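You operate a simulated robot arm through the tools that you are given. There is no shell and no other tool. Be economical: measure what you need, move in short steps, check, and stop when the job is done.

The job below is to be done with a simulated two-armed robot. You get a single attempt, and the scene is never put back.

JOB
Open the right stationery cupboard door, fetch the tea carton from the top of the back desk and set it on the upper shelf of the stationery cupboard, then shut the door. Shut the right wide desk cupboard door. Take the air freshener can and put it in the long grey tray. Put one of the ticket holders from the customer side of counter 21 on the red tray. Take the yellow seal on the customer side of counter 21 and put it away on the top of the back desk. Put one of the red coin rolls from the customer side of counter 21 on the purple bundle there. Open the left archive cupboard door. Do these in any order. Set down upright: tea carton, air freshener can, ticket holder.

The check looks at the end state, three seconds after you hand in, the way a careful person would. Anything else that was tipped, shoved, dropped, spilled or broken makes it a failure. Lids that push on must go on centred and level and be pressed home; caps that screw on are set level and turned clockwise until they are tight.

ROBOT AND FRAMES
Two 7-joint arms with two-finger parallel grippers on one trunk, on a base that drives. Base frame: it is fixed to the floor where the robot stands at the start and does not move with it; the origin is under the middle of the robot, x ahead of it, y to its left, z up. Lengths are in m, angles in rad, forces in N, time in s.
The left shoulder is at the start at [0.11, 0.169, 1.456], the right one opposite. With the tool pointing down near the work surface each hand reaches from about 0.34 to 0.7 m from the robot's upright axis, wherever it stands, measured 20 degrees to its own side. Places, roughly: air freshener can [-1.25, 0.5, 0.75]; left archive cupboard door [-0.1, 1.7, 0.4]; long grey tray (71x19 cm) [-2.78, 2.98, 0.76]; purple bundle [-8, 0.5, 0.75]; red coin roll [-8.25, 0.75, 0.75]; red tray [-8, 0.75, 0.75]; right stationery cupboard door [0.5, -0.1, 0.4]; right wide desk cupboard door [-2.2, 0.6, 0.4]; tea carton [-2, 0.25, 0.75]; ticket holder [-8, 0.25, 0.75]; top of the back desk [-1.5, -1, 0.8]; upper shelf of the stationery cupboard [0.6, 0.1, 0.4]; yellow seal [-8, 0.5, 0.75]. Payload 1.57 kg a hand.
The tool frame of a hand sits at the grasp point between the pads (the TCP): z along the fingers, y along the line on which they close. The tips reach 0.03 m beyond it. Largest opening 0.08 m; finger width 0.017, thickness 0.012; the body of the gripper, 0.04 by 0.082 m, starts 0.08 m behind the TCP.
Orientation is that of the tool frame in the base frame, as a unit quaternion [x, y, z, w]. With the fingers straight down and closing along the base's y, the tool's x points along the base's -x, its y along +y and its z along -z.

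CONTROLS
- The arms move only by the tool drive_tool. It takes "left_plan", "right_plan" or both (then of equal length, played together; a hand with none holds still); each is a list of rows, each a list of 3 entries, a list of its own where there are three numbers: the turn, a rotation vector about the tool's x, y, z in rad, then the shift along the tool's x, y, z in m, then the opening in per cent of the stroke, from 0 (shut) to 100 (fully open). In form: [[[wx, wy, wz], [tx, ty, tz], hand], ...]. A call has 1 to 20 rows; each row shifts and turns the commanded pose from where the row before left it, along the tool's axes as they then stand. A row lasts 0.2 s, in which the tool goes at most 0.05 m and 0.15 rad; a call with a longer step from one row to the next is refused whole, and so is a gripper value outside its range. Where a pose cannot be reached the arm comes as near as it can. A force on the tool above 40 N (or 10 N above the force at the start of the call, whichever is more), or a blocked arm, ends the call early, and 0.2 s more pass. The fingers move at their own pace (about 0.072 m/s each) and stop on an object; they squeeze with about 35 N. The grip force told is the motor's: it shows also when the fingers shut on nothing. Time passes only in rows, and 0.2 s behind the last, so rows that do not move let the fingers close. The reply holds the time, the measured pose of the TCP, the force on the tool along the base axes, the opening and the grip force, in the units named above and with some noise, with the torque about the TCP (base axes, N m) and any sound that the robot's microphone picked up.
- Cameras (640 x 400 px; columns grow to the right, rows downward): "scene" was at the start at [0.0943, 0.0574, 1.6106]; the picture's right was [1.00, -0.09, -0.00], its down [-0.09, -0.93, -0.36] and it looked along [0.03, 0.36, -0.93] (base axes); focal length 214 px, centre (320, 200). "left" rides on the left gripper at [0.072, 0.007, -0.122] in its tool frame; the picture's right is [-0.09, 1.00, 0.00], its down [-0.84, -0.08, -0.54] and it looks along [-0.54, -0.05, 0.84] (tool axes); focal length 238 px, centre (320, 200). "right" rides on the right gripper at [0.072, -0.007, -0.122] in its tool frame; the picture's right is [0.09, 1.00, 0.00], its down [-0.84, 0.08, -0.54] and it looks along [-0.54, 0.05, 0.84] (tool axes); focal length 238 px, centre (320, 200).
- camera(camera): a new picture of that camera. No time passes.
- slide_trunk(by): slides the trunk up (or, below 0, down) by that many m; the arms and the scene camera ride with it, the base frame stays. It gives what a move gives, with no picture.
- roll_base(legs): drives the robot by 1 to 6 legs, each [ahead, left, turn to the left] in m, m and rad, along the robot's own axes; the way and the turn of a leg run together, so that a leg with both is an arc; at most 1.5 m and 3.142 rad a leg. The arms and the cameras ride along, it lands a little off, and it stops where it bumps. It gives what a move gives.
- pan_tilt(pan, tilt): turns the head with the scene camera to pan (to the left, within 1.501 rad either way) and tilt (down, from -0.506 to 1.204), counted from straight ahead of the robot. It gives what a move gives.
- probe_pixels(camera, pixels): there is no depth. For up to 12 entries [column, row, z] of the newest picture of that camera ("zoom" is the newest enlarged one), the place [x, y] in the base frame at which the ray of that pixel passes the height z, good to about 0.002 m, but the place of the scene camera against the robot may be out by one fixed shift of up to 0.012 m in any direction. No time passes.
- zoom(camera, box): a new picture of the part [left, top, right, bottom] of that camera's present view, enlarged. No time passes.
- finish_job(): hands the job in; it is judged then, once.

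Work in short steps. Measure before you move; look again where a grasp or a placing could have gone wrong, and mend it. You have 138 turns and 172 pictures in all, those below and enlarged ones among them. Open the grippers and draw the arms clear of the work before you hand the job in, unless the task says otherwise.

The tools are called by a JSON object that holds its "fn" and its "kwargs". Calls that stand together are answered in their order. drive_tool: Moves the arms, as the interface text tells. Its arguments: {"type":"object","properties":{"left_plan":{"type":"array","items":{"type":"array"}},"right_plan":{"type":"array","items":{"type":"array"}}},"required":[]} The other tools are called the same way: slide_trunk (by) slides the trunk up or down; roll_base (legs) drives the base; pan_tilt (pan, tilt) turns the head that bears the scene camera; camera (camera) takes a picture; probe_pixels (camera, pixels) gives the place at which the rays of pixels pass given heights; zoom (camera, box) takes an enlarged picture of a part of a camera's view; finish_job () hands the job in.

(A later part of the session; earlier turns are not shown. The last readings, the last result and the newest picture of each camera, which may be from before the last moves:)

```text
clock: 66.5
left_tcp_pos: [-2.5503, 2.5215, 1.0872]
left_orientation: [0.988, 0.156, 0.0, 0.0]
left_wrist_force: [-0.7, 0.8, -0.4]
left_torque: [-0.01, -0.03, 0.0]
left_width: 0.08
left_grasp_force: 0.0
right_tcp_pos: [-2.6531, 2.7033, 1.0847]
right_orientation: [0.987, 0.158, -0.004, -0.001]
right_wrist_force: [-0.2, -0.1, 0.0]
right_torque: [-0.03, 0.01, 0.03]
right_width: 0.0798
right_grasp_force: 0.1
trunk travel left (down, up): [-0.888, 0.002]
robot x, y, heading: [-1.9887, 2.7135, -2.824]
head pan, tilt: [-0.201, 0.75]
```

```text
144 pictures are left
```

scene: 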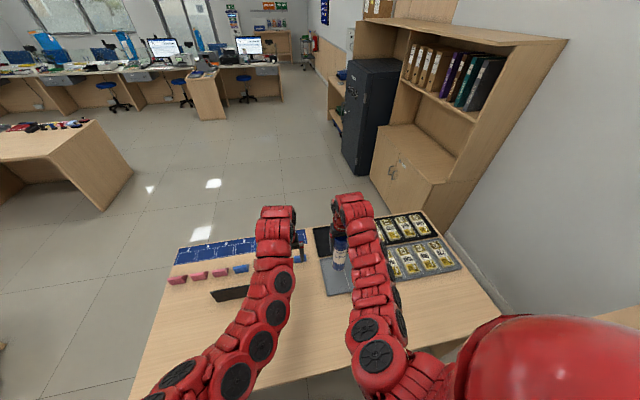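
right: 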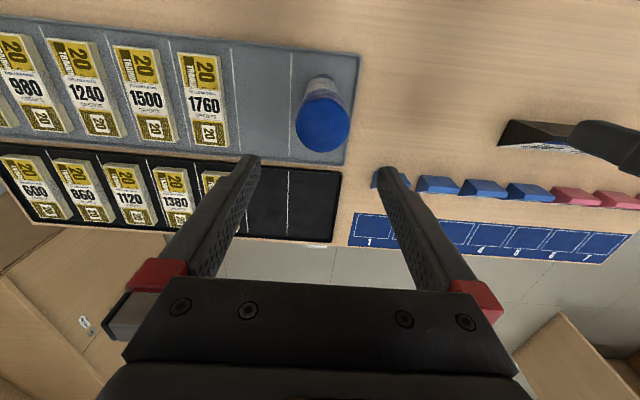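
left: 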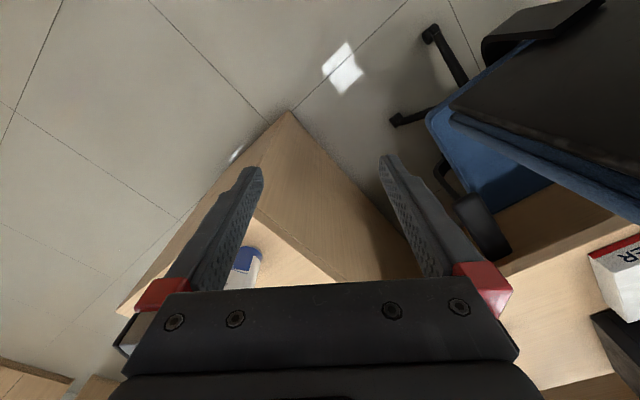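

The can stands upright in the tray. Next the archive cupboard: I draw the hand back and drive to face it.

{"fn": "drive_tool", "kwargs": {"right_plan": [[[0, 0, 0], [0.04, 0, 0], 100], [[0, 0, 0], [0.04, 0, 0], 100], [[0, 0, 0], [0.04, 0, 0], 100], [[0, 0, 0], [0.04, 0, 0], 100]]}}

{"fn": "roll_base", "kwargs": {"legs": [[-0.365, 0.4, 0], [-0.365, 0.9, 0], [0, 0, 3.14]]}}

{"fn": "pan_tilt", "kwargs": {"pan": 0, "tilt": 0.8}}

{"fn": "camera", "kwargs": {"camera": "scene"}}

{"fn": "camera", "kwargs": {"camera": "left"}}

```text
clock: 67.5
left_tcp_pos: [-2.5489, 2.5223, 1.0868]
left_orientation: [0.988, 0.157, -0.001, 0.0]
left_wrist_force: [0.4, -0.8, 1.0]
left_torque: [0.0, 0.01, 0.01]
left_width: 0.0799
left_grasp_force: 0.0
right_tcp_pos: [-2.5086, 2.7426, 1.0781]
right_orientation: [0.987, 0.158, -0.005, 0.001]
right_wrist_force: [0.3, 0.9, 0.0]
right_torque: [-0.04, 0.01, 0.01]
right_width: 0.08
right_grasp_force: 0.0
right hand out of reach, approached as far as the arm can: row 2, 3
trunk travel left (down, up): [-0.888, 0.002]
robot x, y, heading: [-1.9925, 2.7113, -2.827]
head pan, tilt: [-0.201, 0.75]
```

```text
clock: 82.8
left_tcp_pos: [-0.3305, 1.8957, 1.0869]
left_orientation: [-0.167, 0.986, 0.0, 0.0]
left_wrist_force: [-0.6, 0.7, 0.2]
left_torque: [0.01, -0.01, 0.01]
left_width: 0.0801
left_grasp_force: 0.1
right_tcp_pos: [-0.3673, 1.6733, 1.0773]
right_orientation: [-0.168, 0.986, 0.001, 0.004]
right_wrist_force: [-0.1, 0.0, 0.4]
right_torque: [-0.01, -0.03, 0.0]
right_width: 0.0799
right_grasp_force: 0.1
trunk travel left (down, up): [-0.888, 0.002]
robot x, y, heading: [-0.885, 1.6912, 0.332]
head pan, tilt: [-0.201, 0.75]
```

```text
clock: 83.5
left_tcp_pos: [-0.3304, 1.8949, 1.0868]
left_orientation: [-0.167, 0.986, -0.001, 0.0]
left_wrist_force: [0.1, -0.2, -1.5]
left_torque: [0.01, 0.0, -0.03]
left_width: 0.0799
left_grasp_force: 0.0
right_tcp_pos: [-0.3665, 1.6735, 1.0757]
right_orientation: [-0.167, 0.986, 0.001, 0.003]
right_wrist_force: [0.3, 0.8, 0.3]
right_torque: [-0.03, -0.02, -0.01]
right_width: 0.0802
right_grasp_force: 0.1
trunk travel left (down, up): [-0.888, 0.002]
robot x, y, heading: [-0.887, 1.6935, 0.335]
head pan, tilt: [0.0, 0.799]
```

```text
143 pictures are left
```

scene: 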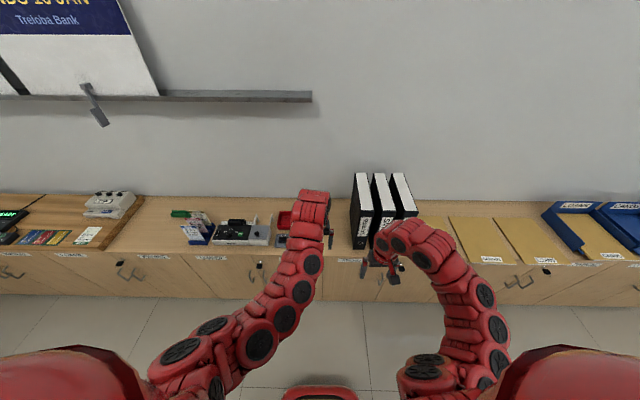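

```text
142 pictures are left
```

left: 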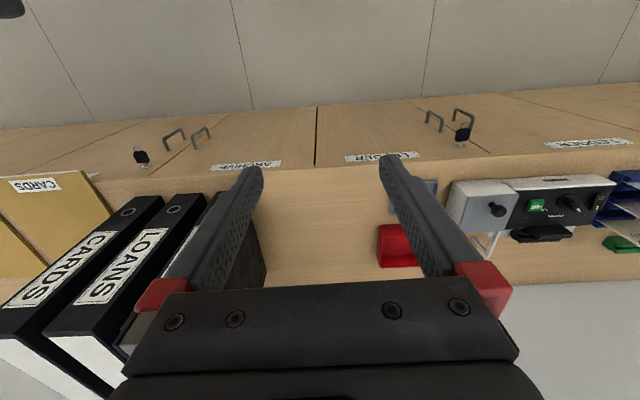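

Picture is upside down: "ARCHIVE" label at left-cam (245,165) with handles near (175..200,135). I zoom to make sure which door is the left one.

{"fn": "zoom", "kwargs": {"camera": "left", "box": [100, 70, 340, 220]}}

{"fn": "probe_pixels", "kwargs": {"camera": "left", "pixels": [[200, 140, 0.6], [175, 140, 0.6], [317, 165, 0.74], [100, 178, 0.74], [210, 165, 0.74]]}}

{"fn": "zoom", "kwargs": {"camera": "scene", "box": [300, 240, 460, 340]}}

```text
2.67 times, centred on (220, 145) of left
```

zoom: 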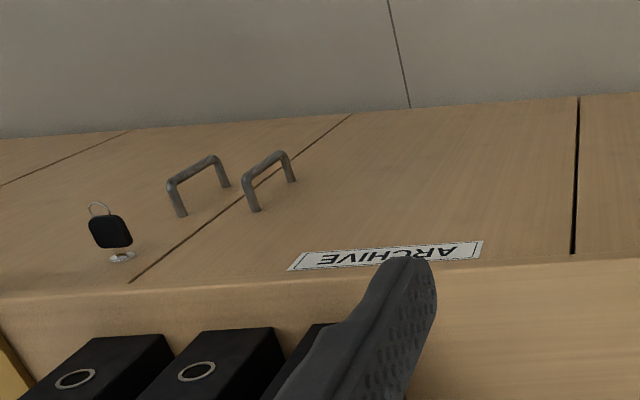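

```text
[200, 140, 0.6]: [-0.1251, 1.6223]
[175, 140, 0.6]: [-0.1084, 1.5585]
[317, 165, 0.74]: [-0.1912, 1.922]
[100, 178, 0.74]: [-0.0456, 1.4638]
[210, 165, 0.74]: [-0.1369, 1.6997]
```

```text
4.00 times, centred on (380, 290) of scene
```

zoom: 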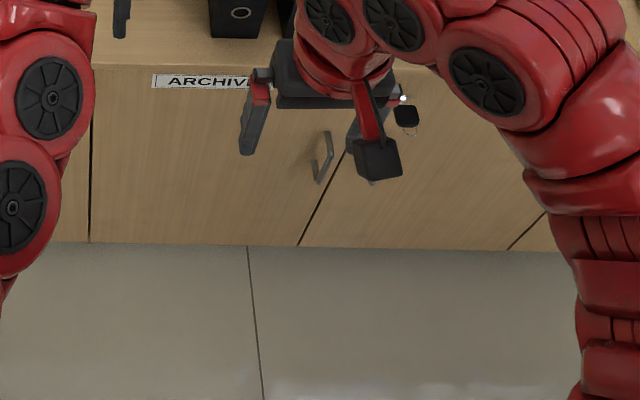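

The left archive door carries the ARCHIVE label, hinge at the left seam ([-0.19,1.92]), bar handle near [-0.125,1.62,~0.6]. I lower the trunk and pitch the right hand 45° forward to view the handle.

{"fn": "slide_trunk", "kwargs": {"by": -0.45}}

{"fn": "drive_tool", "kwargs": {"right_plan": [[[0, -0.15, 0], [0, 0, 0], 100], [[0, -0.15, 0], [0, 0, 0], 100], [[0, -0.15, 0], [0, 0, 0], 100], [[0, -0.15, 0], [0, 0, 0], 100], [[0, -0.15, 0], [0, 0, 0], 100], [[0, -0.15, 0], [0, 0, 0], 100], [[0, 0, 0], [0, 0, 0], 100]]}}

{"fn": "camera", "kwargs": {"camera": "right"}}

{"fn": "camera", "kwargs": {"camera": "scene"}}

```text
refused: -0.45 is not a number from -0.4 to 0.4
```

```text
clock: 85.1
left_tcp_pos: [-0.3307, 1.895, 1.0864]
left_orientation: [-0.167, 0.986, -0.001, 0.001]
left_wrist_force: [0.7, -0.3, -1.0]
left_torque: [0.03, -0.01, -0.03]
left_width: 0.0801
left_grasp_force: 0.0
right_tcp_pos: [-0.3419, 1.6913, 1.1074]
right_orientation: [-0.164, 0.966, 0.034, 0.198]
right_wrist_force: [0.1, 0.0, 0.7]
right_torque: [0.04, 0.04, -0.02]
right_width: 0.08
right_grasp_force: 0.2
right hand out of reach, approached as far as the arm can: row 3, 4, 5, 6
trunk travel left (down, up): [-0.888, 0.002]
robot x, y, heading: [-0.8863, 1.6935, 0.337]
head pan, tilt: [0.0, 0.799]
```

```text
139 pictures are left
```

right: 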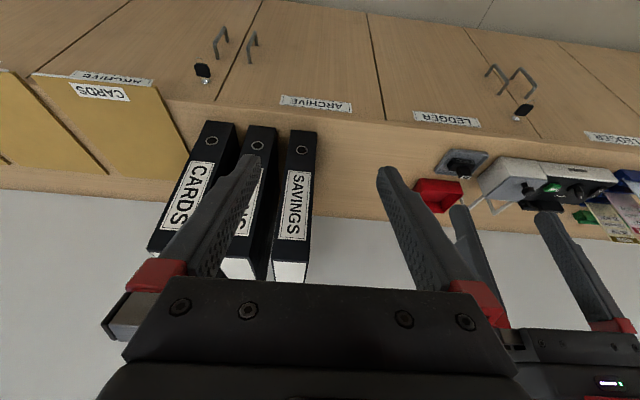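

```text
138 pictures are left
```

scene: 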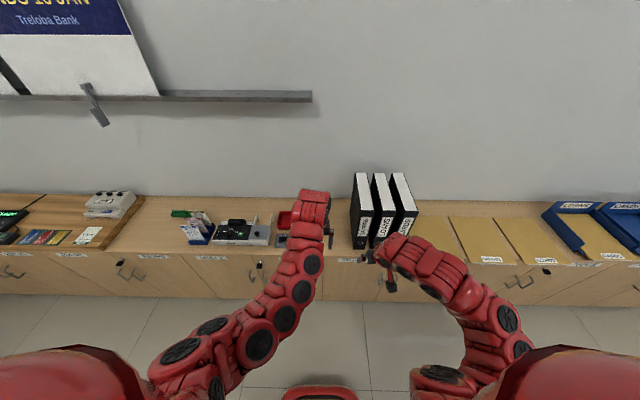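

Trunk step limited to 0.4; I lower by 0.4 and then re-pitch the hand.

{"fn": "slide_trunk", "kwargs": {"by": -0.4}}

{"fn": "drive_tool", "kwargs": {"right_plan": [[[0, -0.15, 0], [0, 0, 0], 100], [[0, -0.15, 0], [0, 0, 0], 100], [[0, -0.1, 0], [0, 0, 0], 100], [[0, 0, 0], [0, 0, 0], 100]]}}

{"fn": "camera", "kwargs": {"camera": "right"}}

```text
clock: 88.9
left_tcp_pos: [-0.3312, 1.8941, 0.687]
left_orientation: [-0.167, 0.986, -0.001, 0.0]
left_wrist_force: [0.2, -0.1, 0.1]
left_torque: [-0.03, 0.01, 0.0]
left_width: 0.0801
left_grasp_force: 0.2
right_tcp_pos: [-0.3393, 1.6907, 0.7081]
right_orientation: [-0.164, 0.966, 0.034, 0.198]
right_wrist_force: [0.0, 0.7, 0.6]
right_torque: [0.0, 0.0, -0.02]
right_width: 0.0802
right_grasp_force: 0.0
trunk travel left (down, up): [-0.488, 0.402]
robot x, y, heading: [-0.8878, 1.6912, 0.334]
head pan, tilt: [0.0, 0.799]
```

```text
clock: 89.9
left_tcp_pos: [-0.3304, 1.8933, 0.6871]
left_orientation: [-0.167, 0.986, -0.001, -0.001]
left_wrist_force: [-0.4, -0.3, 0.2]
left_torque: [-0.02, -0.01, 0.01]
left_width: 0.0798
left_grasp_force: 0.1
right_tcp_pos: [-0.3411, 1.6915, 0.7079]
right_orientation: [-0.164, 0.966, 0.034, 0.198]
right_wrist_force: [-0.8, -0.1, -0.4]
right_torque: [-0.02, -0.02, -0.03]
right_width: 0.0797
right_grasp_force: 0.0
right hand out of reach, approached as far as the arm can: row 1, 2, 3
trunk travel left (down, up): [-0.488, 0.402]
robot x, y, heading: [-0.8867, 1.6933, 0.335]
head pan, tilt: [0.0, 0.799]
```

```text
137 pictures are left
```

right: 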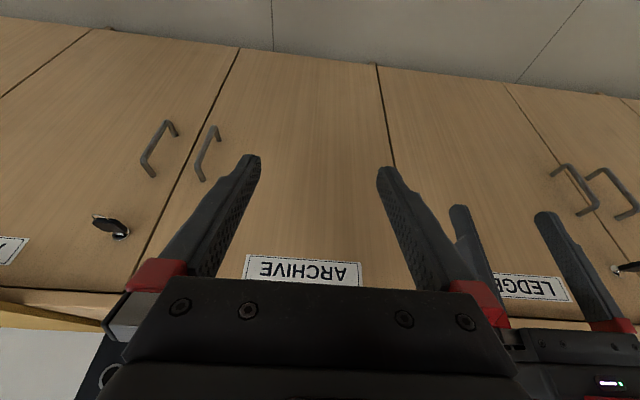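

Pitch stalls with the arm folded this close. I measure the handle ends (216,130),(203,180) at several heights, to intersect with the handle plane.

{"fn": "probe_pixels", "kwargs": {"camera": "right", "pixels": [[216, 130, 0.5], [216, 130, 0.55], [216, 130, 0.45], [203, 178, 0.55], [203, 178, 0.6], [203, 178, 0.65], [377, 75, 0.45], [380, 120, 0.55], [237, 60, 0.45], [180, 180, 0.6]]}}

{"fn": "roll_base", "kwargs": {"legs": [[-0.22, 0, 0]]}}

{"fn": "drive_tool", "kwargs": {"right_plan": [[[0, -0.1, 0], [-0.04, 0, 0.02], 100], [[0, -0.1, 0], [-0.04, 0, 0.025], 100], [[0, -0.1, 0], [-0.035, 0, 0.03], 100], [[0, -0.1, 0], [-0.03, 0, 0.035], 100], [[0, -0.1, 0], [0, 0, 0], 100], [[0, -0.1, 0], [0, 0, 0], 100]]}}

{"fn": "camera", "kwargs": {"camera": "right"}}

```text
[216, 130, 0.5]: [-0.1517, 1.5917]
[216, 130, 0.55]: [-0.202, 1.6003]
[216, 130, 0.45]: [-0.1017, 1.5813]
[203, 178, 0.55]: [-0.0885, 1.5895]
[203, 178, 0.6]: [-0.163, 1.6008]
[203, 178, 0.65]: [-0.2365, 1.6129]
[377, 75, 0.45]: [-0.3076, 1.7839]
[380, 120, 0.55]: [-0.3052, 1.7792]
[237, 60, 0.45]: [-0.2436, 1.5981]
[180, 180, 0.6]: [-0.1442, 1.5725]
```

```text
clock: 91.6
left_tcp_pos: [-0.5398, 1.8213, 0.6879]
left_orientation: [-0.166, 0.986, -0.001, 0.001]
left_wrist_force: [0.6, -0.5, 0.3]
left_torque: [-0.02, -0.01, 0.0]
left_width: 0.0798
left_grasp_force: 0.0
right_tcp_pos: [-0.5503, 1.6177, 0.7081]
right_orientation: [-0.164, 0.966, 0.034, 0.198]
right_wrist_force: [0.3, -0.3, 0.2]
right_torque: [0.0, -0.03, -0.02]
right_width: 0.08
right_grasp_force: 0.0
trunk travel left (down, up): [-0.488, 0.402]
robot x, y, heading: [-1.0939, 1.6201, 0.335]
head pan, tilt: [0.0, 0.799]
```

```text
clock: 93.0
left_tcp_pos: [-0.5406, 1.8213, 0.6862]
left_orientation: [-0.167, 0.986, 0.0, 0.0]
left_wrist_force: [0.5, -0.1, -0.6]
left_torque: [0.01, -0.03, 0.01]
left_width: 0.0798
left_grasp_force: 0.0
right_tcp_pos: [-0.3782, 1.679, 0.6903]
right_orientation: [-0.146, 0.863, 0.081, 0.476]
right_wrist_force: [0.3, -0.2, 0.2]
right_torque: [0.03, -0.01, 0.01]
right_width: 0.08
right_grasp_force: 0.1
trunk travel left (down, up): [-0.488, 0.402]
robot x, y, heading: [-1.0955, 1.617, 0.333]
head pan, tilt: [0.0, 0.799]
```

```text
136 pictures are left
```

right: 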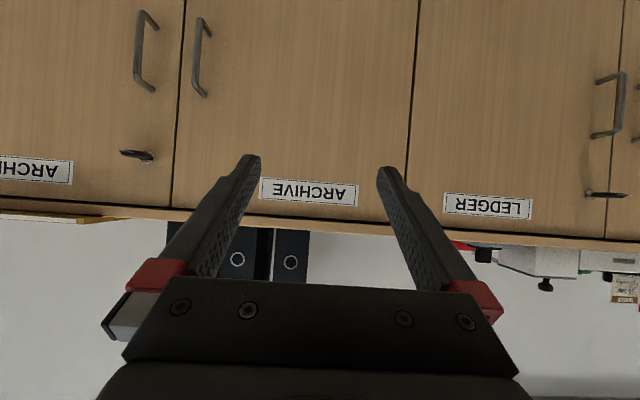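

Good view now: handle bar spans (196,20)–(203,95). I intersect rays for its middle and ends.

{"fn": "probe_pixels", "kwargs": {"camera": "right", "pixels": [[196, 55, 0.5], [196, 55, 0.52], [196, 55, 0.54], [200, 22, 0.46], [200, 22, 0.48], [203, 93, 0.56], [203, 93, 0.58], [182, 90, 0.56], [416, 90, 0.56], [410, 150, 0.64]]}}

```text
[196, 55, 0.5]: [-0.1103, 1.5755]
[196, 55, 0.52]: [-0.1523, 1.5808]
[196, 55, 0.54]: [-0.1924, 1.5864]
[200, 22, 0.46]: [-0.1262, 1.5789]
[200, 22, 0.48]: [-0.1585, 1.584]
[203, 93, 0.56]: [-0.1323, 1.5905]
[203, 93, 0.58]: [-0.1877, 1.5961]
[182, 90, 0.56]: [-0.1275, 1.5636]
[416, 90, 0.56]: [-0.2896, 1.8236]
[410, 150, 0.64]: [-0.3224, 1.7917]
```

My rays from three pictures put the bar around u≈0.45, z≈0.47; I verify with the scene camera.

{"fn": "pan_tilt", "kwargs": {"pan": -0.15, "tilt": 0.6}}

{"fn": "zoom", "kwargs": {"camera": "scene", "box": [220, 140, 460, 290]}}

```text
clock: 93.8
left_tcp_pos: [-0.5397, 1.8224, 0.6869]
left_orientation: [-0.166, 0.986, 0.001, 0.0]
left_wrist_force: [-0.1, -0.4, -0.4]
left_torque: [-0.01, -0.02, -0.02]
left_width: 0.0799
left_grasp_force: 0.1
right_tcp_pos: [-0.3775, 1.6794, 0.6897]
right_orientation: [-0.147, 0.864, 0.08, 0.474]
right_wrist_force: [-1.0, 0.0, -0.5]
right_torque: [0.0, 0.01, 0.01]
right_width: 0.0801
right_grasp_force: 0.0
trunk travel left (down, up): [-0.488, 0.402]
robot x, y, heading: [-1.0979, 1.6159, 0.333]
head pan, tilt: [-0.15, 0.6]
```

```text
2.67 times, centred on (340, 215) of scene
```

zoom: 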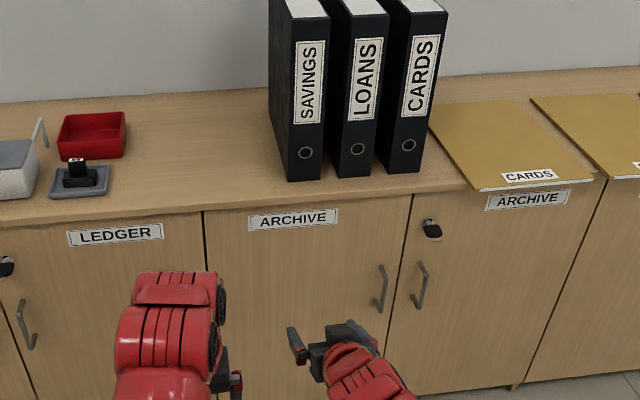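

{"fn": "probe_pixels", "kwargs": {"camera": "zoom", "pixels": [[381, 288, 0.47], [381, 288, 0.5], [381, 288, 0.44], [510, 386, 0.0], [510, 386, 0.05], [420, 394, 0.05], [203, 211, 0.72], [410, 193, 0.72], [203, 205, 0.75]]}}

```text
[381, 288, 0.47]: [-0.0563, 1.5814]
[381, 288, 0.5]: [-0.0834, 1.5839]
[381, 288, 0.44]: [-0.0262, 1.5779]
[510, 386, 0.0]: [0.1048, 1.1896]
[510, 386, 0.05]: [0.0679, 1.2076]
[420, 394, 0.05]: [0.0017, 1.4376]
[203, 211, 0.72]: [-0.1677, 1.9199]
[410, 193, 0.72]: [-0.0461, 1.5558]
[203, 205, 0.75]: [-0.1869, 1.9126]
```

Rays agree: bar centre ≈[-0.053,1.577,0.47], hinge v≈1.88. I bring the right hand, opened to 70%, to 8 cm before the bar and look.

{"fn": "drive_tool", "kwargs": {"right_plan": [[[0, 0, 0], [0.01, -0.025, 0.0357], 70], [[0, 0, 0], [0.01, -0.025, 0.0357], 70], [[0, 0, 0], [0.01, -0.025, 0.0357], 70], [[0, 0, 0], [0.01, -0.025, 0.0357], 70], [[0, 0, 0], [0.01, -0.025, 0.0357], 70], [[0, 0, 0], [0.01, -0.025, 0.0357], 70], [[0, 0, 0], [0.01, -0.025, 0.0357], 70], [[0, 0, 0], [0.01, -0.025, 0.0357], 70], [[0, 0, 0], [0, 0, 0], 70]]}}

{"fn": "camera", "kwargs": {"camera": "right"}}

{"fn": "zoom", "kwargs": {"camera": "scene", "box": [260, 160, 420, 260]}}

```text
clock: 95.8
left_tcp_pos: [-0.5398, 1.8215, 0.6869]
left_orientation: [-0.167, 0.986, 0.0, 0.0]
left_wrist_force: [-0.1, 0.0, 0.1]
left_torque: [-0.01, -0.03, -0.01]
left_width: 0.0798
left_grasp_force: 0.0
right_tcp_pos: [-0.2337, 1.5921, 0.5632]
right_orientation: [-0.149, 0.864, 0.084, 0.474]
right_wrist_force: [-0.1, 0.2, 0.3]
right_torque: [0.03, 0.01, 0.01]
right_width: 0.056
right_grasp_force: 0.0
right hand out of reach, approached as far as the arm can: row 5, 6, 7, 8
trunk travel left (down, up): [-0.488, 0.402]
robot x, y, heading: [-1.0989, 1.6191, 0.336]
head pan, tilt: [-0.15, 0.6]
```

```text
134 pictures are left
```

right: 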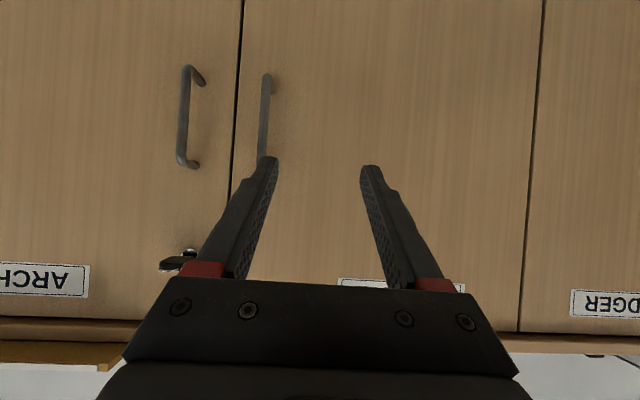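

```text
4.00 times, centred on (340, 210) of scene
```

zoom: 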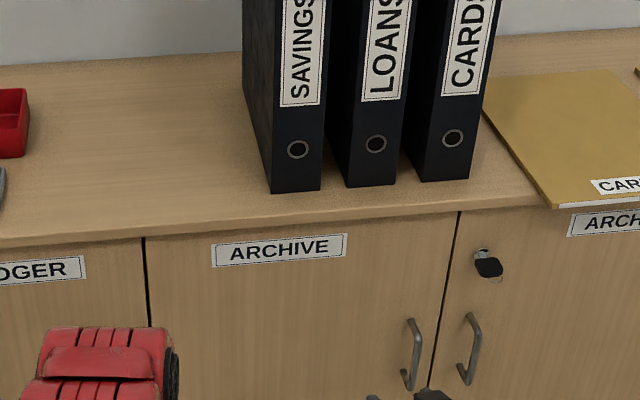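

The reach ended at u=0.28. I use the base and trunk instead: ahead 0.09, right 0.07, down 0.093.

{"fn": "slide_trunk", "kwargs": {"by": -0.093}}

{"fn": "roll_base", "kwargs": {"legs": [[0.09, -0.072, 0]]}}

{"fn": "camera", "kwargs": {"camera": "right"}}

```text
clock: 97.0
left_tcp_pos: [-0.5393, 1.8222, 0.5938]
left_orientation: [-0.166, 0.986, 0.0, 0.0]
left_wrist_force: [0.4, 1.5, 0.4]
left_torque: [0.0, -0.02, -0.01]
left_width: 0.0799
left_grasp_force: 0.1
right_tcp_pos: [-0.2332, 1.5926, 0.471]
right_orientation: [-0.149, 0.863, 0.083, 0.475]
right_wrist_force: [-0.4, 0.1, -0.4]
right_torque: [0.01, 0.0, 0.01]
right_width: 0.056
right_grasp_force: 0.0
trunk travel left (down, up): [-0.395, 0.495]
robot x, y, heading: [-1.0995, 1.6209, 0.339]
head pan, tilt: [-0.15, 0.6]
```

```text
clock: 98.2
left_tcp_pos: [-0.4306, 1.7819, 0.5928]
left_orientation: [-0.165, 0.986, 0.0, 0.0]
left_wrist_force: [0.0, -0.2, -0.3]
left_torque: [0.0, 0.04, 0.0]
left_width: 0.0802
left_grasp_force: 0.0
right_tcp_pos: [-0.1262, 1.5513, 0.4704]
right_orientation: [-0.148, 0.864, 0.084, 0.475]
right_wrist_force: [-0.6, 0.1, 0.3]
right_torque: [0.04, 0.0, 0.01]
right_width: 0.0558
right_grasp_force: 0.1
trunk travel left (down, up): [-0.395, 0.495]
robot x, y, heading: [-0.9901, 1.5793, 0.331]
head pan, tilt: [-0.15, 0.6]
```

```text
132 pictures are left
```

right: 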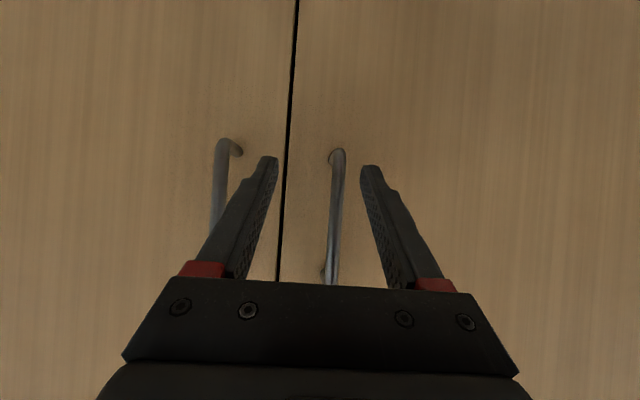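

The bar sits between the fingers (335 vs 320). I drive ahead 0.078 and slightly left, then close.

{"fn": "roll_base", "kwargs": {"legs": [[0.078, 0.005, 0]]}}

{"fn": "drive_tool", "kwargs": {"right_plan": [[[0, 0, 0], [0, 0, 0], 0], [[0, 0, 0], [0, 0, 0], 0], [[0, 0, 0], [0, 0, 0], 0], [[0, 0, 0], [0, 0, 0], 0]]}}

{"fn": "camera", "kwargs": {"camera": "right"}}

```text
clock: 99.2
left_tcp_pos: [-0.3866, 1.799, 0.5943]
left_orientation: [-0.164, 0.986, 0.0, 0.0]
left_wrist_force: [0.4, 0.4, 0.3]
left_torque: [0.0, 0.02, 0.01]
left_width: 0.08
left_grasp_force: 0.1
right_tcp_pos: [-0.0883, 1.5563, 0.4586]
right_orientation: [-0.142, 0.87, 0.079, 0.466]
right_wrist_force: [-6.2, -1.3, 2.6]
right_torque: [-0.07, -0.03, -0.18]
right_width: 0.0551
right_grasp_force: 0.0
trunk travel left (down, up): [-0.395, 0.495]
robot x, y, heading: [-0.9427, 1.6, 0.33]
head pan, tilt: [-0.15, 0.6]
stopped in leg 1: the force on the tool passed its limit at 208 N (the readings are from after the stop); the commanded pose is now the measured one
```

```text
clock: 100.0
left_tcp_pos: [-0.3871, 1.8022, 0.596]
left_orientation: [-0.167, 0.986, 0.0, 0.002]
left_wrist_force: [-0.9, 0.3, 0.0]
left_torque: [-0.01, 0.03, 0.0]
left_width: 0.0799
left_grasp_force: 0.0
right_tcp_pos: [-0.095, 1.5777, 0.4572]
right_orientation: [-0.153, 0.868, 0.091, 0.463]
right_wrist_force: [-24.4, 16.5, 11.5]
right_torque: [-0.5, -0.38, -0.05]
right_width: 0.0097
right_grasp_force: 27.7
trunk travel left (down, up): [-0.395, 0.495]
robot x, y, heading: [-0.9524, 1.5999, 0.331]
head pan, tilt: [-0.15, 0.6]
stopped in row 4 (right hand): the force on the tool passed its limit at 47 N (the readings are from after the stop); the commanded pose is now the measured one
```

```text
131 pictures are left
```

right: 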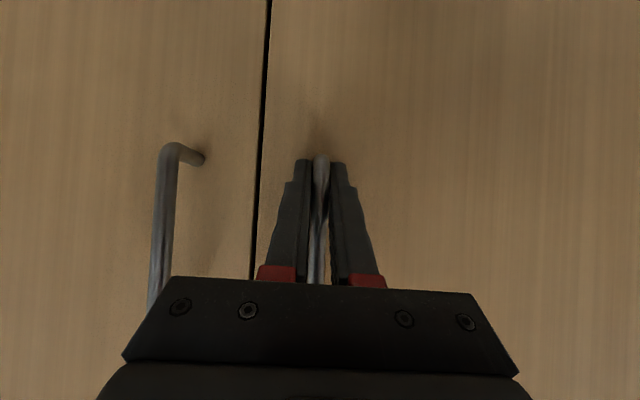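

The bar is gripped (width 0.0097). I pull the door along its arc with the base: first legs of about 15° and 30°.

{"fn": "roll_base", "kwargs": {"legs": [[-0.088, 0.02, 0]]}}

{"fn": "camera", "kwargs": {"camera": "right"}}

```text
clock: 101.2
left_tcp_pos: [-0.4708, 1.7931, 0.5952]
left_orientation: [-0.167, 0.986, 0.0, 0.001]
left_wrist_force: [0.8, 0.8, 0.0]
left_torque: [0.01, 0.0, -0.02]
left_width: 0.0801
left_grasp_force: 0.0
right_tcp_pos: [-0.1762, 1.5686, 0.4573]
right_orientation: [-0.153, 0.869, 0.092, 0.462]
right_wrist_force: [-0.3, 0.0, 4.8]
right_torque: [-0.42, -0.23, 0.03]
right_width: 0.0098
right_grasp_force: 28.5
trunk travel left (down, up): [-0.395, 0.495]
robot x, y, heading: [-1.0292, 1.5898, 0.333]
head pan, tilt: [-0.15, 0.6]
stopped in leg 1: the force on the tool passed its limit at 44 N (the readings are from after the stop); the commanded pose is now the measured one
```

```text
130 pictures are left
```

right: 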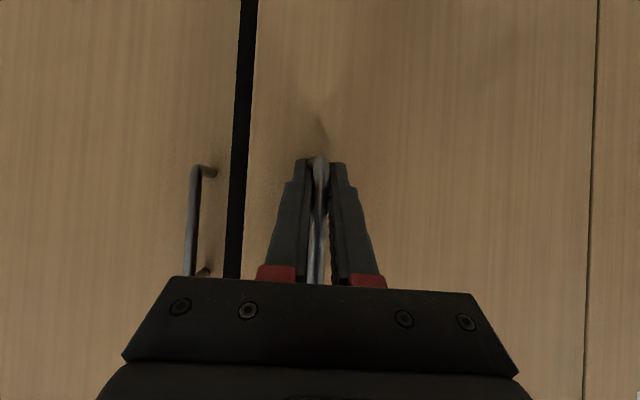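

The door is opening (dark gap at (240,150)). Next arc legs.

{"fn": "roll_base", "kwargs": {"legs": [[-0.045, 0.02, 0], [-0.042, 0.026, 0], [-0.035, 0.03, 0]]}}

{"fn": "camera", "kwargs": {"camera": "right"}}

```text
clock: 103.2
left_tcp_pos: [-0.6112, 1.825, 0.595]
left_orientation: [-0.166, 0.986, 0.001, 0.001]
left_wrist_force: [0.0, 0.4, -0.4]
left_torque: [0.0, 0.01, 0.02]
left_width: 0.0799
left_grasp_force: 0.0
right_tcp_pos: [-0.3181, 1.602, 0.4562]
right_orientation: [-0.154, 0.869, 0.093, 0.461]
right_wrist_force: [1.5, 4.4, 0.9]
right_torque: [-0.39, -0.28, 0.01]
right_width: 0.0099
right_grasp_force: 28.1
trunk travel left (down, up): [-0.395, 0.495]
robot x, y, heading: [-1.1726, 1.6241, 0.333]
head pan, tilt: [-0.15, 0.6]
```

```text
129 pictures are left
```

right: 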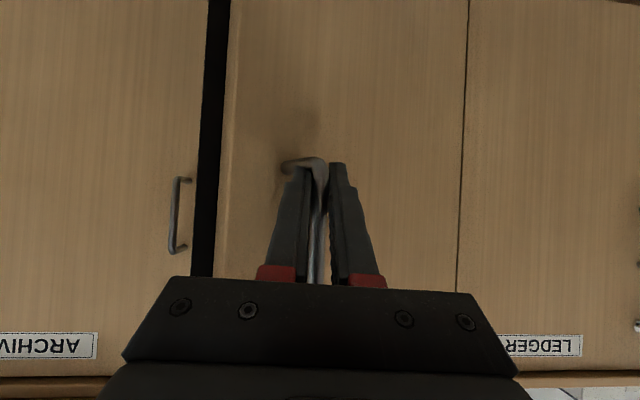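

About 45° open. I continue the arc to about 75–80°.

{"fn": "roll_base", "kwargs": {"legs": [[-0.045, 0.052, 0], [-0.038, 0.056, 0], [-0.018, 0.047, 0], [-0.006, 0.035, 0]]}}

{"fn": "camera", "kwargs": {"camera": "right"}}

{"fn": "camera", "kwargs": {"camera": "scene"}}

```text
clock: 105.8
left_tcp_pos: [-0.7749, 1.9691, 0.5961]
left_orientation: [-0.168, 0.986, 0.0, 0.002]
left_wrist_force: [-0.1, 0.5, -0.2]
left_torque: [-0.02, 0.0, 0.02]
left_width: 0.0799
left_grasp_force: 0.2
right_tcp_pos: [-0.4826, 1.7467, 0.4563]
right_orientation: [-0.152, 0.869, 0.091, 0.462]
right_wrist_force: [-1.3, -1.6, 7.5]
right_torque: [-0.56, -0.16, -0.18]
right_width: 0.0097
right_grasp_force: 27.2
trunk travel left (down, up): [-0.395, 0.495]
robot x, y, heading: [-1.332, 1.7645, 0.331]
head pan, tilt: [-0.15, 0.6]
```

```text
128 pictures are left
```

right: 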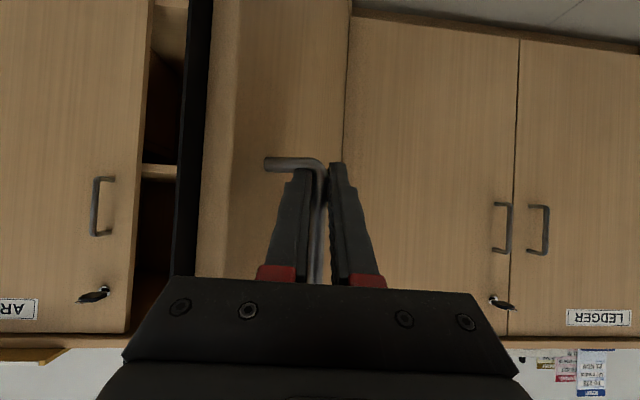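

```text
127 pictures are left
```

scene: 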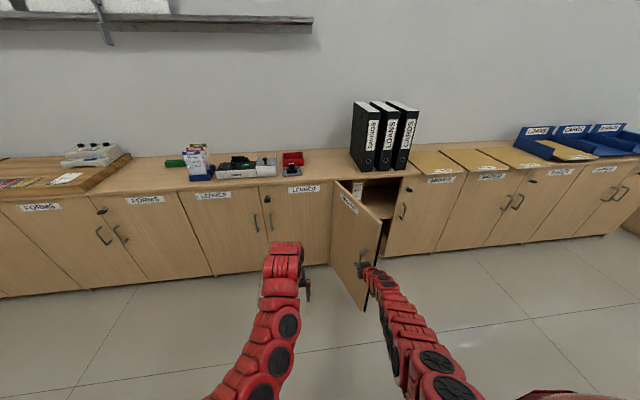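

Door open about 75°. I release, back off, and then nudge the door's inner side outward with the closed hand to open it fully.

{"fn": "drive_tool", "kwargs": {"right_plan": [[[0, 0, 0], [0, 0, 0], 60], [[0, 0, 0], [0, 0, 0], 60], [[0, 0, 0], [0, 0, 0], 60]]}}

{"fn": "roll_base", "kwargs": {"legs": [[-0.16, 0, 0], [0, -0.2, 0], [0.18, 0, 0], [0, 0.2, 0]]}}

{"fn": "camera", "kwargs": {"camera": "right"}}

{"fn": "camera", "kwargs": {"camera": "scene"}}

```text
clock: 106.5
left_tcp_pos: [-0.7759, 1.9694, 0.5938]
left_orientation: [-0.167, 0.986, 0.0, 0.001]
left_wrist_force: [0.0, -0.2, -0.1]
left_torque: [-0.02, -0.02, -0.01]
left_width: 0.0797
left_grasp_force: 0.1
right_tcp_pos: [-0.4824, 1.7467, 0.4552]
right_orientation: [-0.152, 0.87, 0.091, 0.46]
right_wrist_force: [0.4, -0.4, -0.1]
right_torque: [0.01, -0.01, -0.03]
right_width: 0.0479
right_grasp_force: 0.1
trunk travel left (down, up): [-0.395, 0.495]
robot x, y, heading: [-1.3356, 1.7653, 0.33]
head pan, tilt: [-0.15, 0.6]
```

```text
clock: 111.5
left_tcp_pos: [-0.7567, 1.9708, 0.5931]
left_orientation: [-0.168, 0.986, 0.001, 0.002]
left_wrist_force: [0.2, 0.2, 0.8]
left_torque: [-0.03, -0.02, 0.0]
left_width: 0.0804
left_grasp_force: 0.0
right_tcp_pos: [-0.4623, 1.7475, 0.4545]
right_orientation: [-0.153, 0.87, 0.091, 0.461]
right_wrist_force: [0.4, -1.0, 0.5]
right_torque: [-0.03, 0.0, -0.01]
right_width: 0.0481
right_grasp_force: 0.1
trunk travel left (down, up): [-0.395, 0.495]
robot x, y, heading: [-1.3135, 1.7644, 0.338]
head pan, tilt: [-0.15, 0.6]
```

```text
126 pictures are left
```

right: 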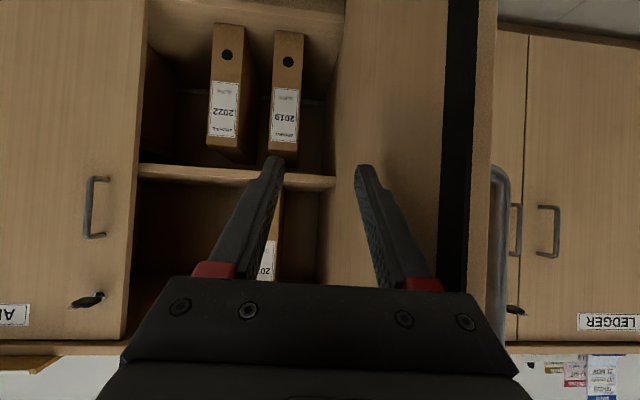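

```text
125 pictures are left
```

scene: 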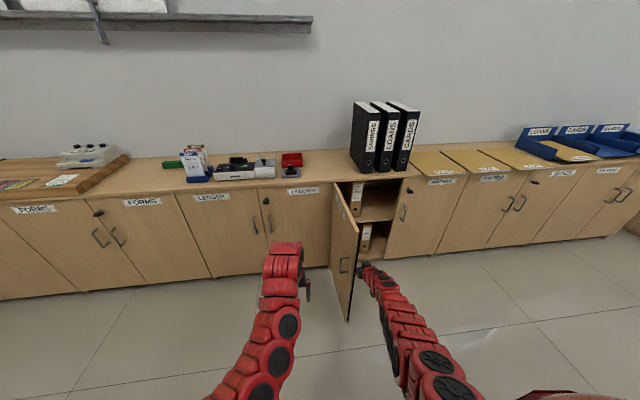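

The archive door is now about 90° open. I back away, draw the right hand in a little, and turn to face the wide-desk cupboard side.

{"fn": "roll_base", "kwargs": {"legs": [[-0.28, 0, 0], [0, 0.05, 0]]}}

{"fn": "drive_tool", "kwargs": {"right_plan": [[[0, 0, 0], [0.019, 0, -0.03], 0], [[0, 0, 0], [0.019, 0, -0.03], 0], [[0, 0, 0], [0.019, 0, -0.03], 0], [[0, 0, 0], [0.019, 0, -0.03], 0]]}}

{"fn": "roll_base", "kwargs": {"legs": [[0, 0, -1.58]]}}

{"fn": "pan_tilt", "kwargs": {"pan": -0.6, "tilt": 0.6}}

{"fn": "camera", "kwargs": {"camera": "scene"}}

```text
clock: 113.9
left_tcp_pos: [-1.0354, 1.9269, 0.5948]
left_orientation: [-0.168, 0.986, 0.0, 0.001]
left_wrist_force: [0.7, 0.7, 0.0]
left_torque: [-0.02, -0.03, -0.02]
left_width: 0.08
left_grasp_force: 0.0
right_tcp_pos: [-0.7434, 1.7042, 0.4561]
right_orientation: [-0.155, 0.869, 0.093, 0.461]
right_wrist_force: [0.0, 0.3, 0.6]
right_torque: [-0.02, 0.0, -0.01]
right_width: 0.048
right_grasp_force: 0.2
trunk travel left (down, up): [-0.395, 0.495]
robot x, y, heading: [-1.594, 1.7227, 0.337]
head pan, tilt: [-0.15, 0.6]
```

```text
clock: 114.9
left_tcp_pos: [-1.0349, 1.9271, 0.595]
left_orientation: [-0.168, 0.986, 0.001, 0.002]
left_wrist_force: [0.1, 0.9, 0.6]
left_torque: [0.02, 0.01, 0.02]
left_width: 0.0801
left_grasp_force: 0.1
right_tcp_pos: [-0.8763, 1.657, 0.4568]
right_orientation: [-0.158, 0.869, 0.092, 0.461]
right_wrist_force: [-0.2, -4.9, 0.8]
right_torque: [0.29, -0.02, 0.38]
right_width: 0.0
right_grasp_force: 21.1
trunk travel left (down, up): [-0.395, 0.495]
robot x, y, heading: [-1.5922, 1.7198, 0.337]
head pan, tilt: [-0.15, 0.6]
```

```text
clock: 119.2
left_tcp_pos: [-1.3934, 1.1636, 0.5944]
left_orientation: [0.582, 0.813, 0.001, 0.002]
left_wrist_force: [-0.3, -0.7, -0.1]
left_torque: [-0.03, -0.02, 0.03]
left_width: 0.0797
left_grasp_force: 0.0
right_tcp_pos: [-1.6687, 1.0042, 0.4576]
right_orientation: [0.51, 0.72, -0.262, 0.39]
right_wrist_force: [-0.2, 0.2, 0.1]
right_torque: [-0.01, 0.01, -0.01]
right_width: 0.0002
right_grasp_force: 21.5
trunk travel left (down, up): [-0.395, 0.495]
robot x, y, heading: [-1.5971, 1.7195, -1.244]
head pan, tilt: [-0.15, 0.6]
```

```text
clock: 120.1
left_tcp_pos: [-1.3923, 1.1632, 0.5934]
left_orientation: [0.582, 0.813, 0.0, 0.0]
left_wrist_force: [-0.1, -0.2, -0.8]
left_torque: [0.03, 0.0, 0.01]
left_width: 0.0798
left_grasp_force: 0.1
right_tcp_pos: [-1.6682, 1.006, 0.457]
right_orientation: [0.51, 0.72, -0.263, 0.389]
right_wrist_force: [0.3, 0.5, -0.1]
right_torque: [0.0, -0.01, 0.0]
right_width: 0.0
right_grasp_force: 21.5
trunk travel left (down, up): [-0.395, 0.495]
robot x, y, heading: [-1.5964, 1.7231, -1.245]
head pan, tilt: [-0.6, 0.6]
```

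```text
124 pictures are left
```

scene: 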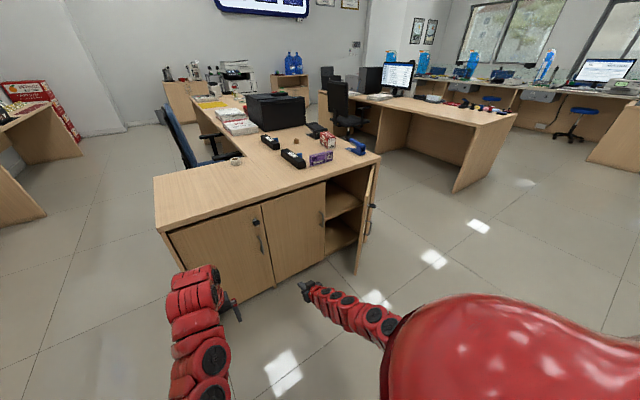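

The right door leaf stands about 90° open at (365,215), seen edge-on, handle on the far side. I zoom to measure its tip and hinge.

{"fn": "zoom", "kwargs": {"camera": "scene", "box": [290, 130, 450, 290]}}

{"fn": "probe_pixels", "kwargs": {"camera": "scene", "pixels": [[356, 274, 0.05], [373, 165, 0.7], [325, 257, 0.05], [381, 155, 0.75], [325, 185, 0.7], [154, 177, 0.75]]}}

```text
2.50 times, centred on (370, 210) of scene
```

zoom: 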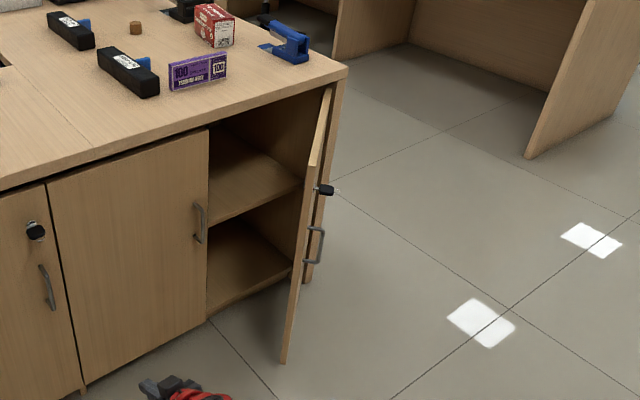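

```text
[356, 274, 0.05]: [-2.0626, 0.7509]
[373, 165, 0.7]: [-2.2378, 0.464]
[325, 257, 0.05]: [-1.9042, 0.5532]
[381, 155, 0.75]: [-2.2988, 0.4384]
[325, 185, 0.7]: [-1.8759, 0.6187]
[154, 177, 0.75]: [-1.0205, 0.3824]
```

Door is ~40° open: hinge u≈-1.98, tip u≈-1.72, v≈1.365. I slide right so the closed right hand is before the middle of the leaf, then drive ahead to push it.

{"fn": "roll_base", "kwargs": {"legs": [[0, -0.57, 0], [0.25, 0, 0]]}}

{"fn": "camera", "kwargs": {"camera": "right"}}

{"fn": "camera", "kwargs": {"camera": "scene"}}

```text
clock: 124.7
left_tcp_pos: [-1.846, 0.7483, 0.5942]
left_orientation: [0.582, 0.813, 0.0, 0.001]
left_wrist_force: [0.8, 0.1, -0.2]
left_torque: [-0.01, -0.01, -0.02]
left_width: 0.0801
left_grasp_force: 0.0
right_tcp_pos: [-2.12, 0.5906, 0.4555]
right_orientation: [0.509, 0.721, -0.262, 0.39]
right_wrist_force: [-0.2, 0.2, 0.0]
right_torque: [0.0, 0.02, 0.07]
right_width: 0.0002
right_grasp_force: 21.3
trunk travel left (down, up): [-0.395, 0.495]
robot x, y, heading: [-2.0462, 1.3077, -1.246]
head pan, tilt: [-0.6, 0.6]
```

```text
122 pictures are left
```

right: 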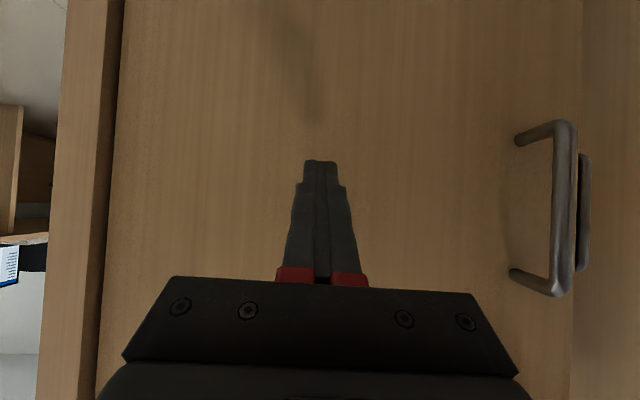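

```text
121 pictures are left
```

scene: 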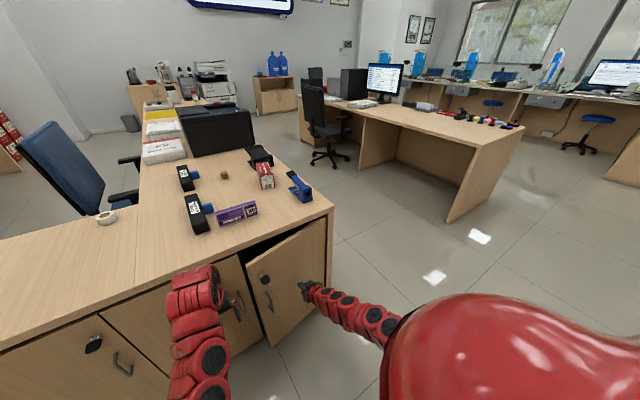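

The leaf is nearly shut (≈20° left). I push on until it meets its stop.

{"fn": "roll_base", "kwargs": {"legs": [[0.09, 0, 0]]}}

{"fn": "camera", "kwargs": {"camera": "scene"}}

```text
clock: 125.8
left_tcp_pos: [-1.8256, 0.6886, 0.5951]
left_orientation: [0.582, 0.813, 0.0, 0.002]
left_wrist_force: [-0.2, -0.5, 0.0]
left_torque: [0.0, -0.02, -0.02]
left_width: 0.08
left_grasp_force: 0.1
right_tcp_pos: [-2.1019, 0.5369, 0.4543]
right_orientation: [0.509, 0.722, -0.258, 0.39]
right_wrist_force: [-1.2, 6.7, 3.7]
right_torque: [-0.05, 0.05, 0.02]
right_width: 0.0001
right_grasp_force: 21.0
trunk travel left (down, up): [-0.395, 0.495]
robot x, y, heading: [-2.0238, 1.2524, -1.248]
head pan, tilt: [-0.6, 0.6]
stopped in leg 1: the force on the tool passed its limit at 825 N (the readings are from after the stop); the commanded pose is now the measured one
```

```text
120 pictures are left
```

scene: 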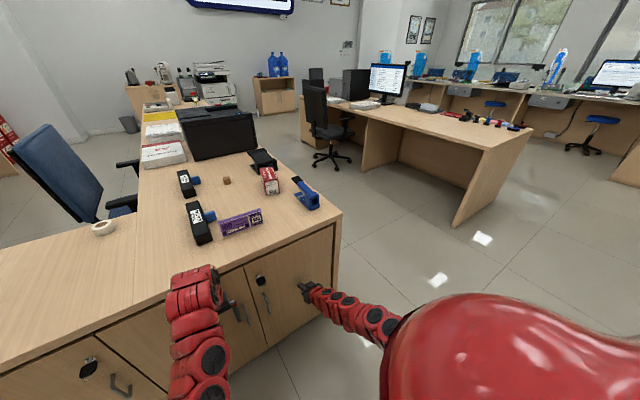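

The door looks flush shut. I back off, raise the trunk and right hand, and pitch the left hand forward for the tea carton.

{"fn": "roll_base", "kwargs": {"legs": [[-0.2, 0, 0]]}}

{"fn": "slide_trunk", "kwargs": {"by": 0.335}}

{"fn": "drive_tool", "kwargs": {"left_plan": [[[0, -0.13, 0], [-0.02, 0, 0], 100], [[0, -0.13, 0], [-0.02, 0, 0], 100], [[0, -0.13, 0], [-0.02, 0, 0], 100], [[0, -0.13, 0], [-0.02, 0, 0.01], 100], [[0, -0.13, 0], [-0.02, 0, 0.01], 100], [[0, -0.13, 0], [-0.01, 0, 0.01], 100], [[0, -0.13, 0], [-0.01, 0, 0.01], 100]], "right_plan": [[[0, 0, 0], [-0.033, 0, -0.022], 0], [[0, 0, 0], [-0.033, 0, -0.022], 0], [[0, 0, 0], [-0.033, 0, -0.022], 0], [[0, 0, 0], [-0.033, 0, -0.022], 0], [[0, 0, 0], [-0.033, 0, -0.022], 0], [[0, 0, 0], [0, 0, 0], 0], [[0, 0, 0], [0, 0, 0], 0]]}}

{"fn": "pan_tilt", "kwargs": {"pan": -0.3, "tilt": 0.7}}

{"fn": "camera", "kwargs": {"camera": "scene"}}

{"fn": "camera", "kwargs": {"camera": "left"}}

```text
clock: 127.3
left_tcp_pos: [-1.891, 0.8794, 0.5943]
left_orientation: [0.583, 0.813, 0.0, 0.002]
left_wrist_force: [-0.2, -0.9, -0.6]
left_torque: [-0.03, -0.05, 0.0]
left_width: 0.0798
left_grasp_force: 0.0
right_tcp_pos: [-2.1678, 0.7266, 0.4536]
right_orientation: [0.509, 0.722, -0.258, 0.39]
right_wrist_force: [0.5, -0.7, -0.1]
right_torque: [0.01, 0.01, 0.02]
right_width: 0.0003
right_grasp_force: 21.3
trunk travel left (down, up): [-0.395, 0.495]
robot x, y, heading: [-2.088, 1.438, -1.248]
head pan, tilt: [-0.6, 0.6]
```

```text
clock: 130.6
left_tcp_pos: [-1.8891, 0.8778, 0.9292]
left_orientation: [0.583, 0.813, 0.001, 0.001]
left_wrist_force: [-1.3, 0.4, -1.0]
left_torque: [-0.01, 0.0, -0.03]
left_width: 0.0799
left_grasp_force: 0.1
right_tcp_pos: [-2.167, 0.7257, 0.7882]
right_orientation: [0.51, 0.723, -0.258, 0.389]
right_wrist_force: [0.3, 0.5, 0.0]
right_torque: [0.03, -0.01, 0.01]
right_width: 0.0
right_grasp_force: 21.6
trunk travel left (down, up): [-0.73, 0.16]
robot x, y, heading: [-2.0907, 1.4386, -1.249]
head pan, tilt: [-0.6, 0.6]
```

```text
clock: 132.2
left_tcp_pos: [-1.8469, 0.7537, 0.9355]
left_orientation: [0.523, 0.729, -0.256, 0.359]
left_wrist_force: [-0.8, 0.0, -0.9]
left_torque: [0.01, -0.02, 0.01]
left_width: 0.0801
left_grasp_force: 0.0
right_tcp_pos: [-2.1666, 0.7276, 0.789]
right_orientation: [0.511, 0.722, -0.259, 0.389]
right_wrist_force: [0.6, -0.5, 0.7]
right_torque: [0.01, 0.0, -0.02]
right_width: 0.0001
right_grasp_force: 21.4
right hand out of reach, approached as far as the arm can: row 1, 2, 3, 4, 5
trunk travel left (down, up): [-0.73, 0.16]
robot x, y, heading: [-2.0892, 1.4399, -1.255]
head pan, tilt: [-0.6, 0.6]
```

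```text
clock: 133.0
left_tcp_pos: [-1.846, 0.7545, 0.9362]
left_orientation: [0.524, 0.729, -0.256, 0.358]
left_wrist_force: [-0.6, -0.2, -0.6]
left_torque: [0.02, -0.02, -0.01]
left_width: 0.08
left_grasp_force: 0.0
right_tcp_pos: [-2.1668, 0.7273, 0.7894]
right_orientation: [0.51, 0.723, -0.257, 0.389]
right_wrist_force: [-0.2, 0.0, 0.3]
right_torque: [-0.03, 0.0, -0.01]
right_width: 0.0
right_grasp_force: 21.9
trunk travel left (down, up): [-0.73, 0.16]
robot x, y, heading: [-2.0892, 1.4397, -1.248]
head pan, tilt: [-0.3, 0.7]
```

```text
119 pictures are left
```

scene: 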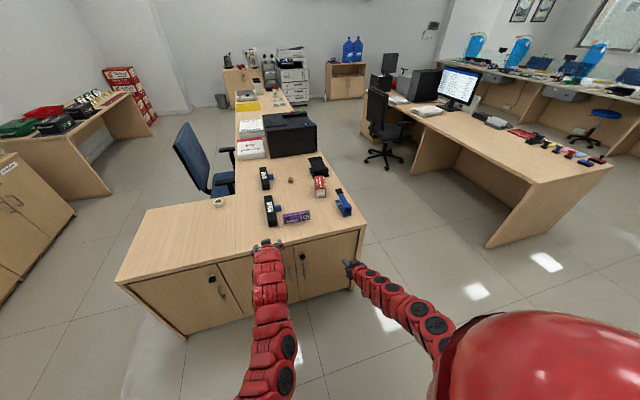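

```text
118 pictures are left
```

left: 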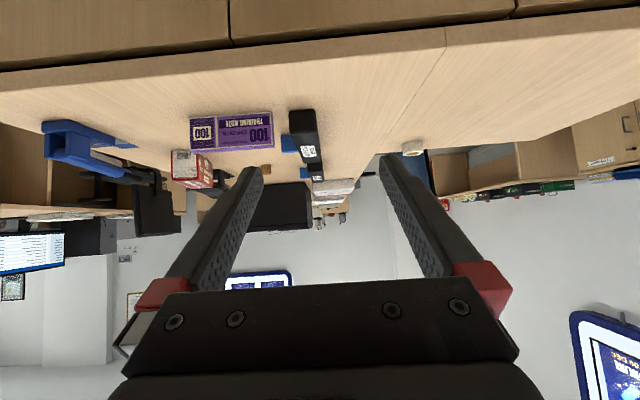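

I zoom on the carton and neighbours to measure sizes and the gap.

{"fn": "zoom", "kwargs": {"camera": "scene", "box": [256, 150, 368, 220]}}

{"fn": "zoom", "kwargs": {"camera": "left", "box": [20, 90, 340, 290]}}

```text
5.71 times, centred on (312, 185) of scene
```

zoom: 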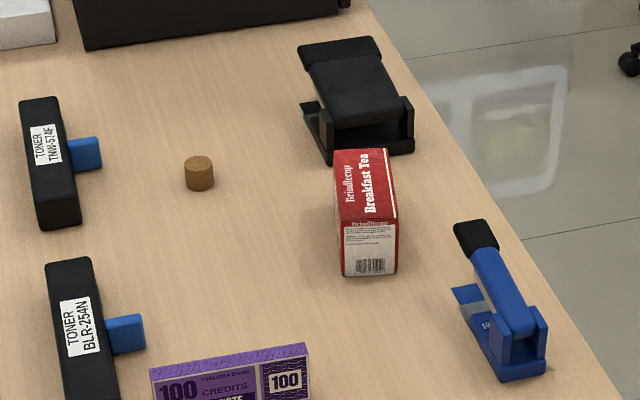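

```text
2.00 times, centred on (180, 190) of left
```

zoom: 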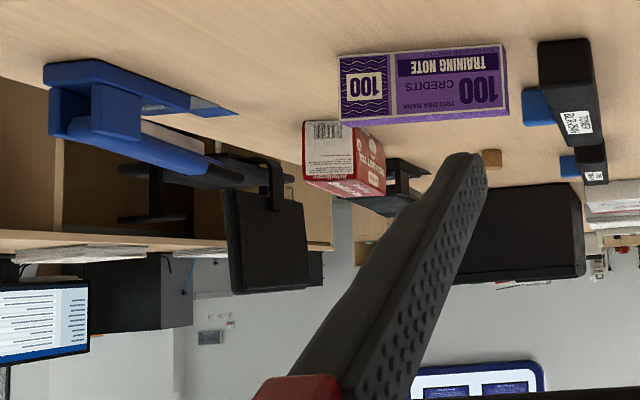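

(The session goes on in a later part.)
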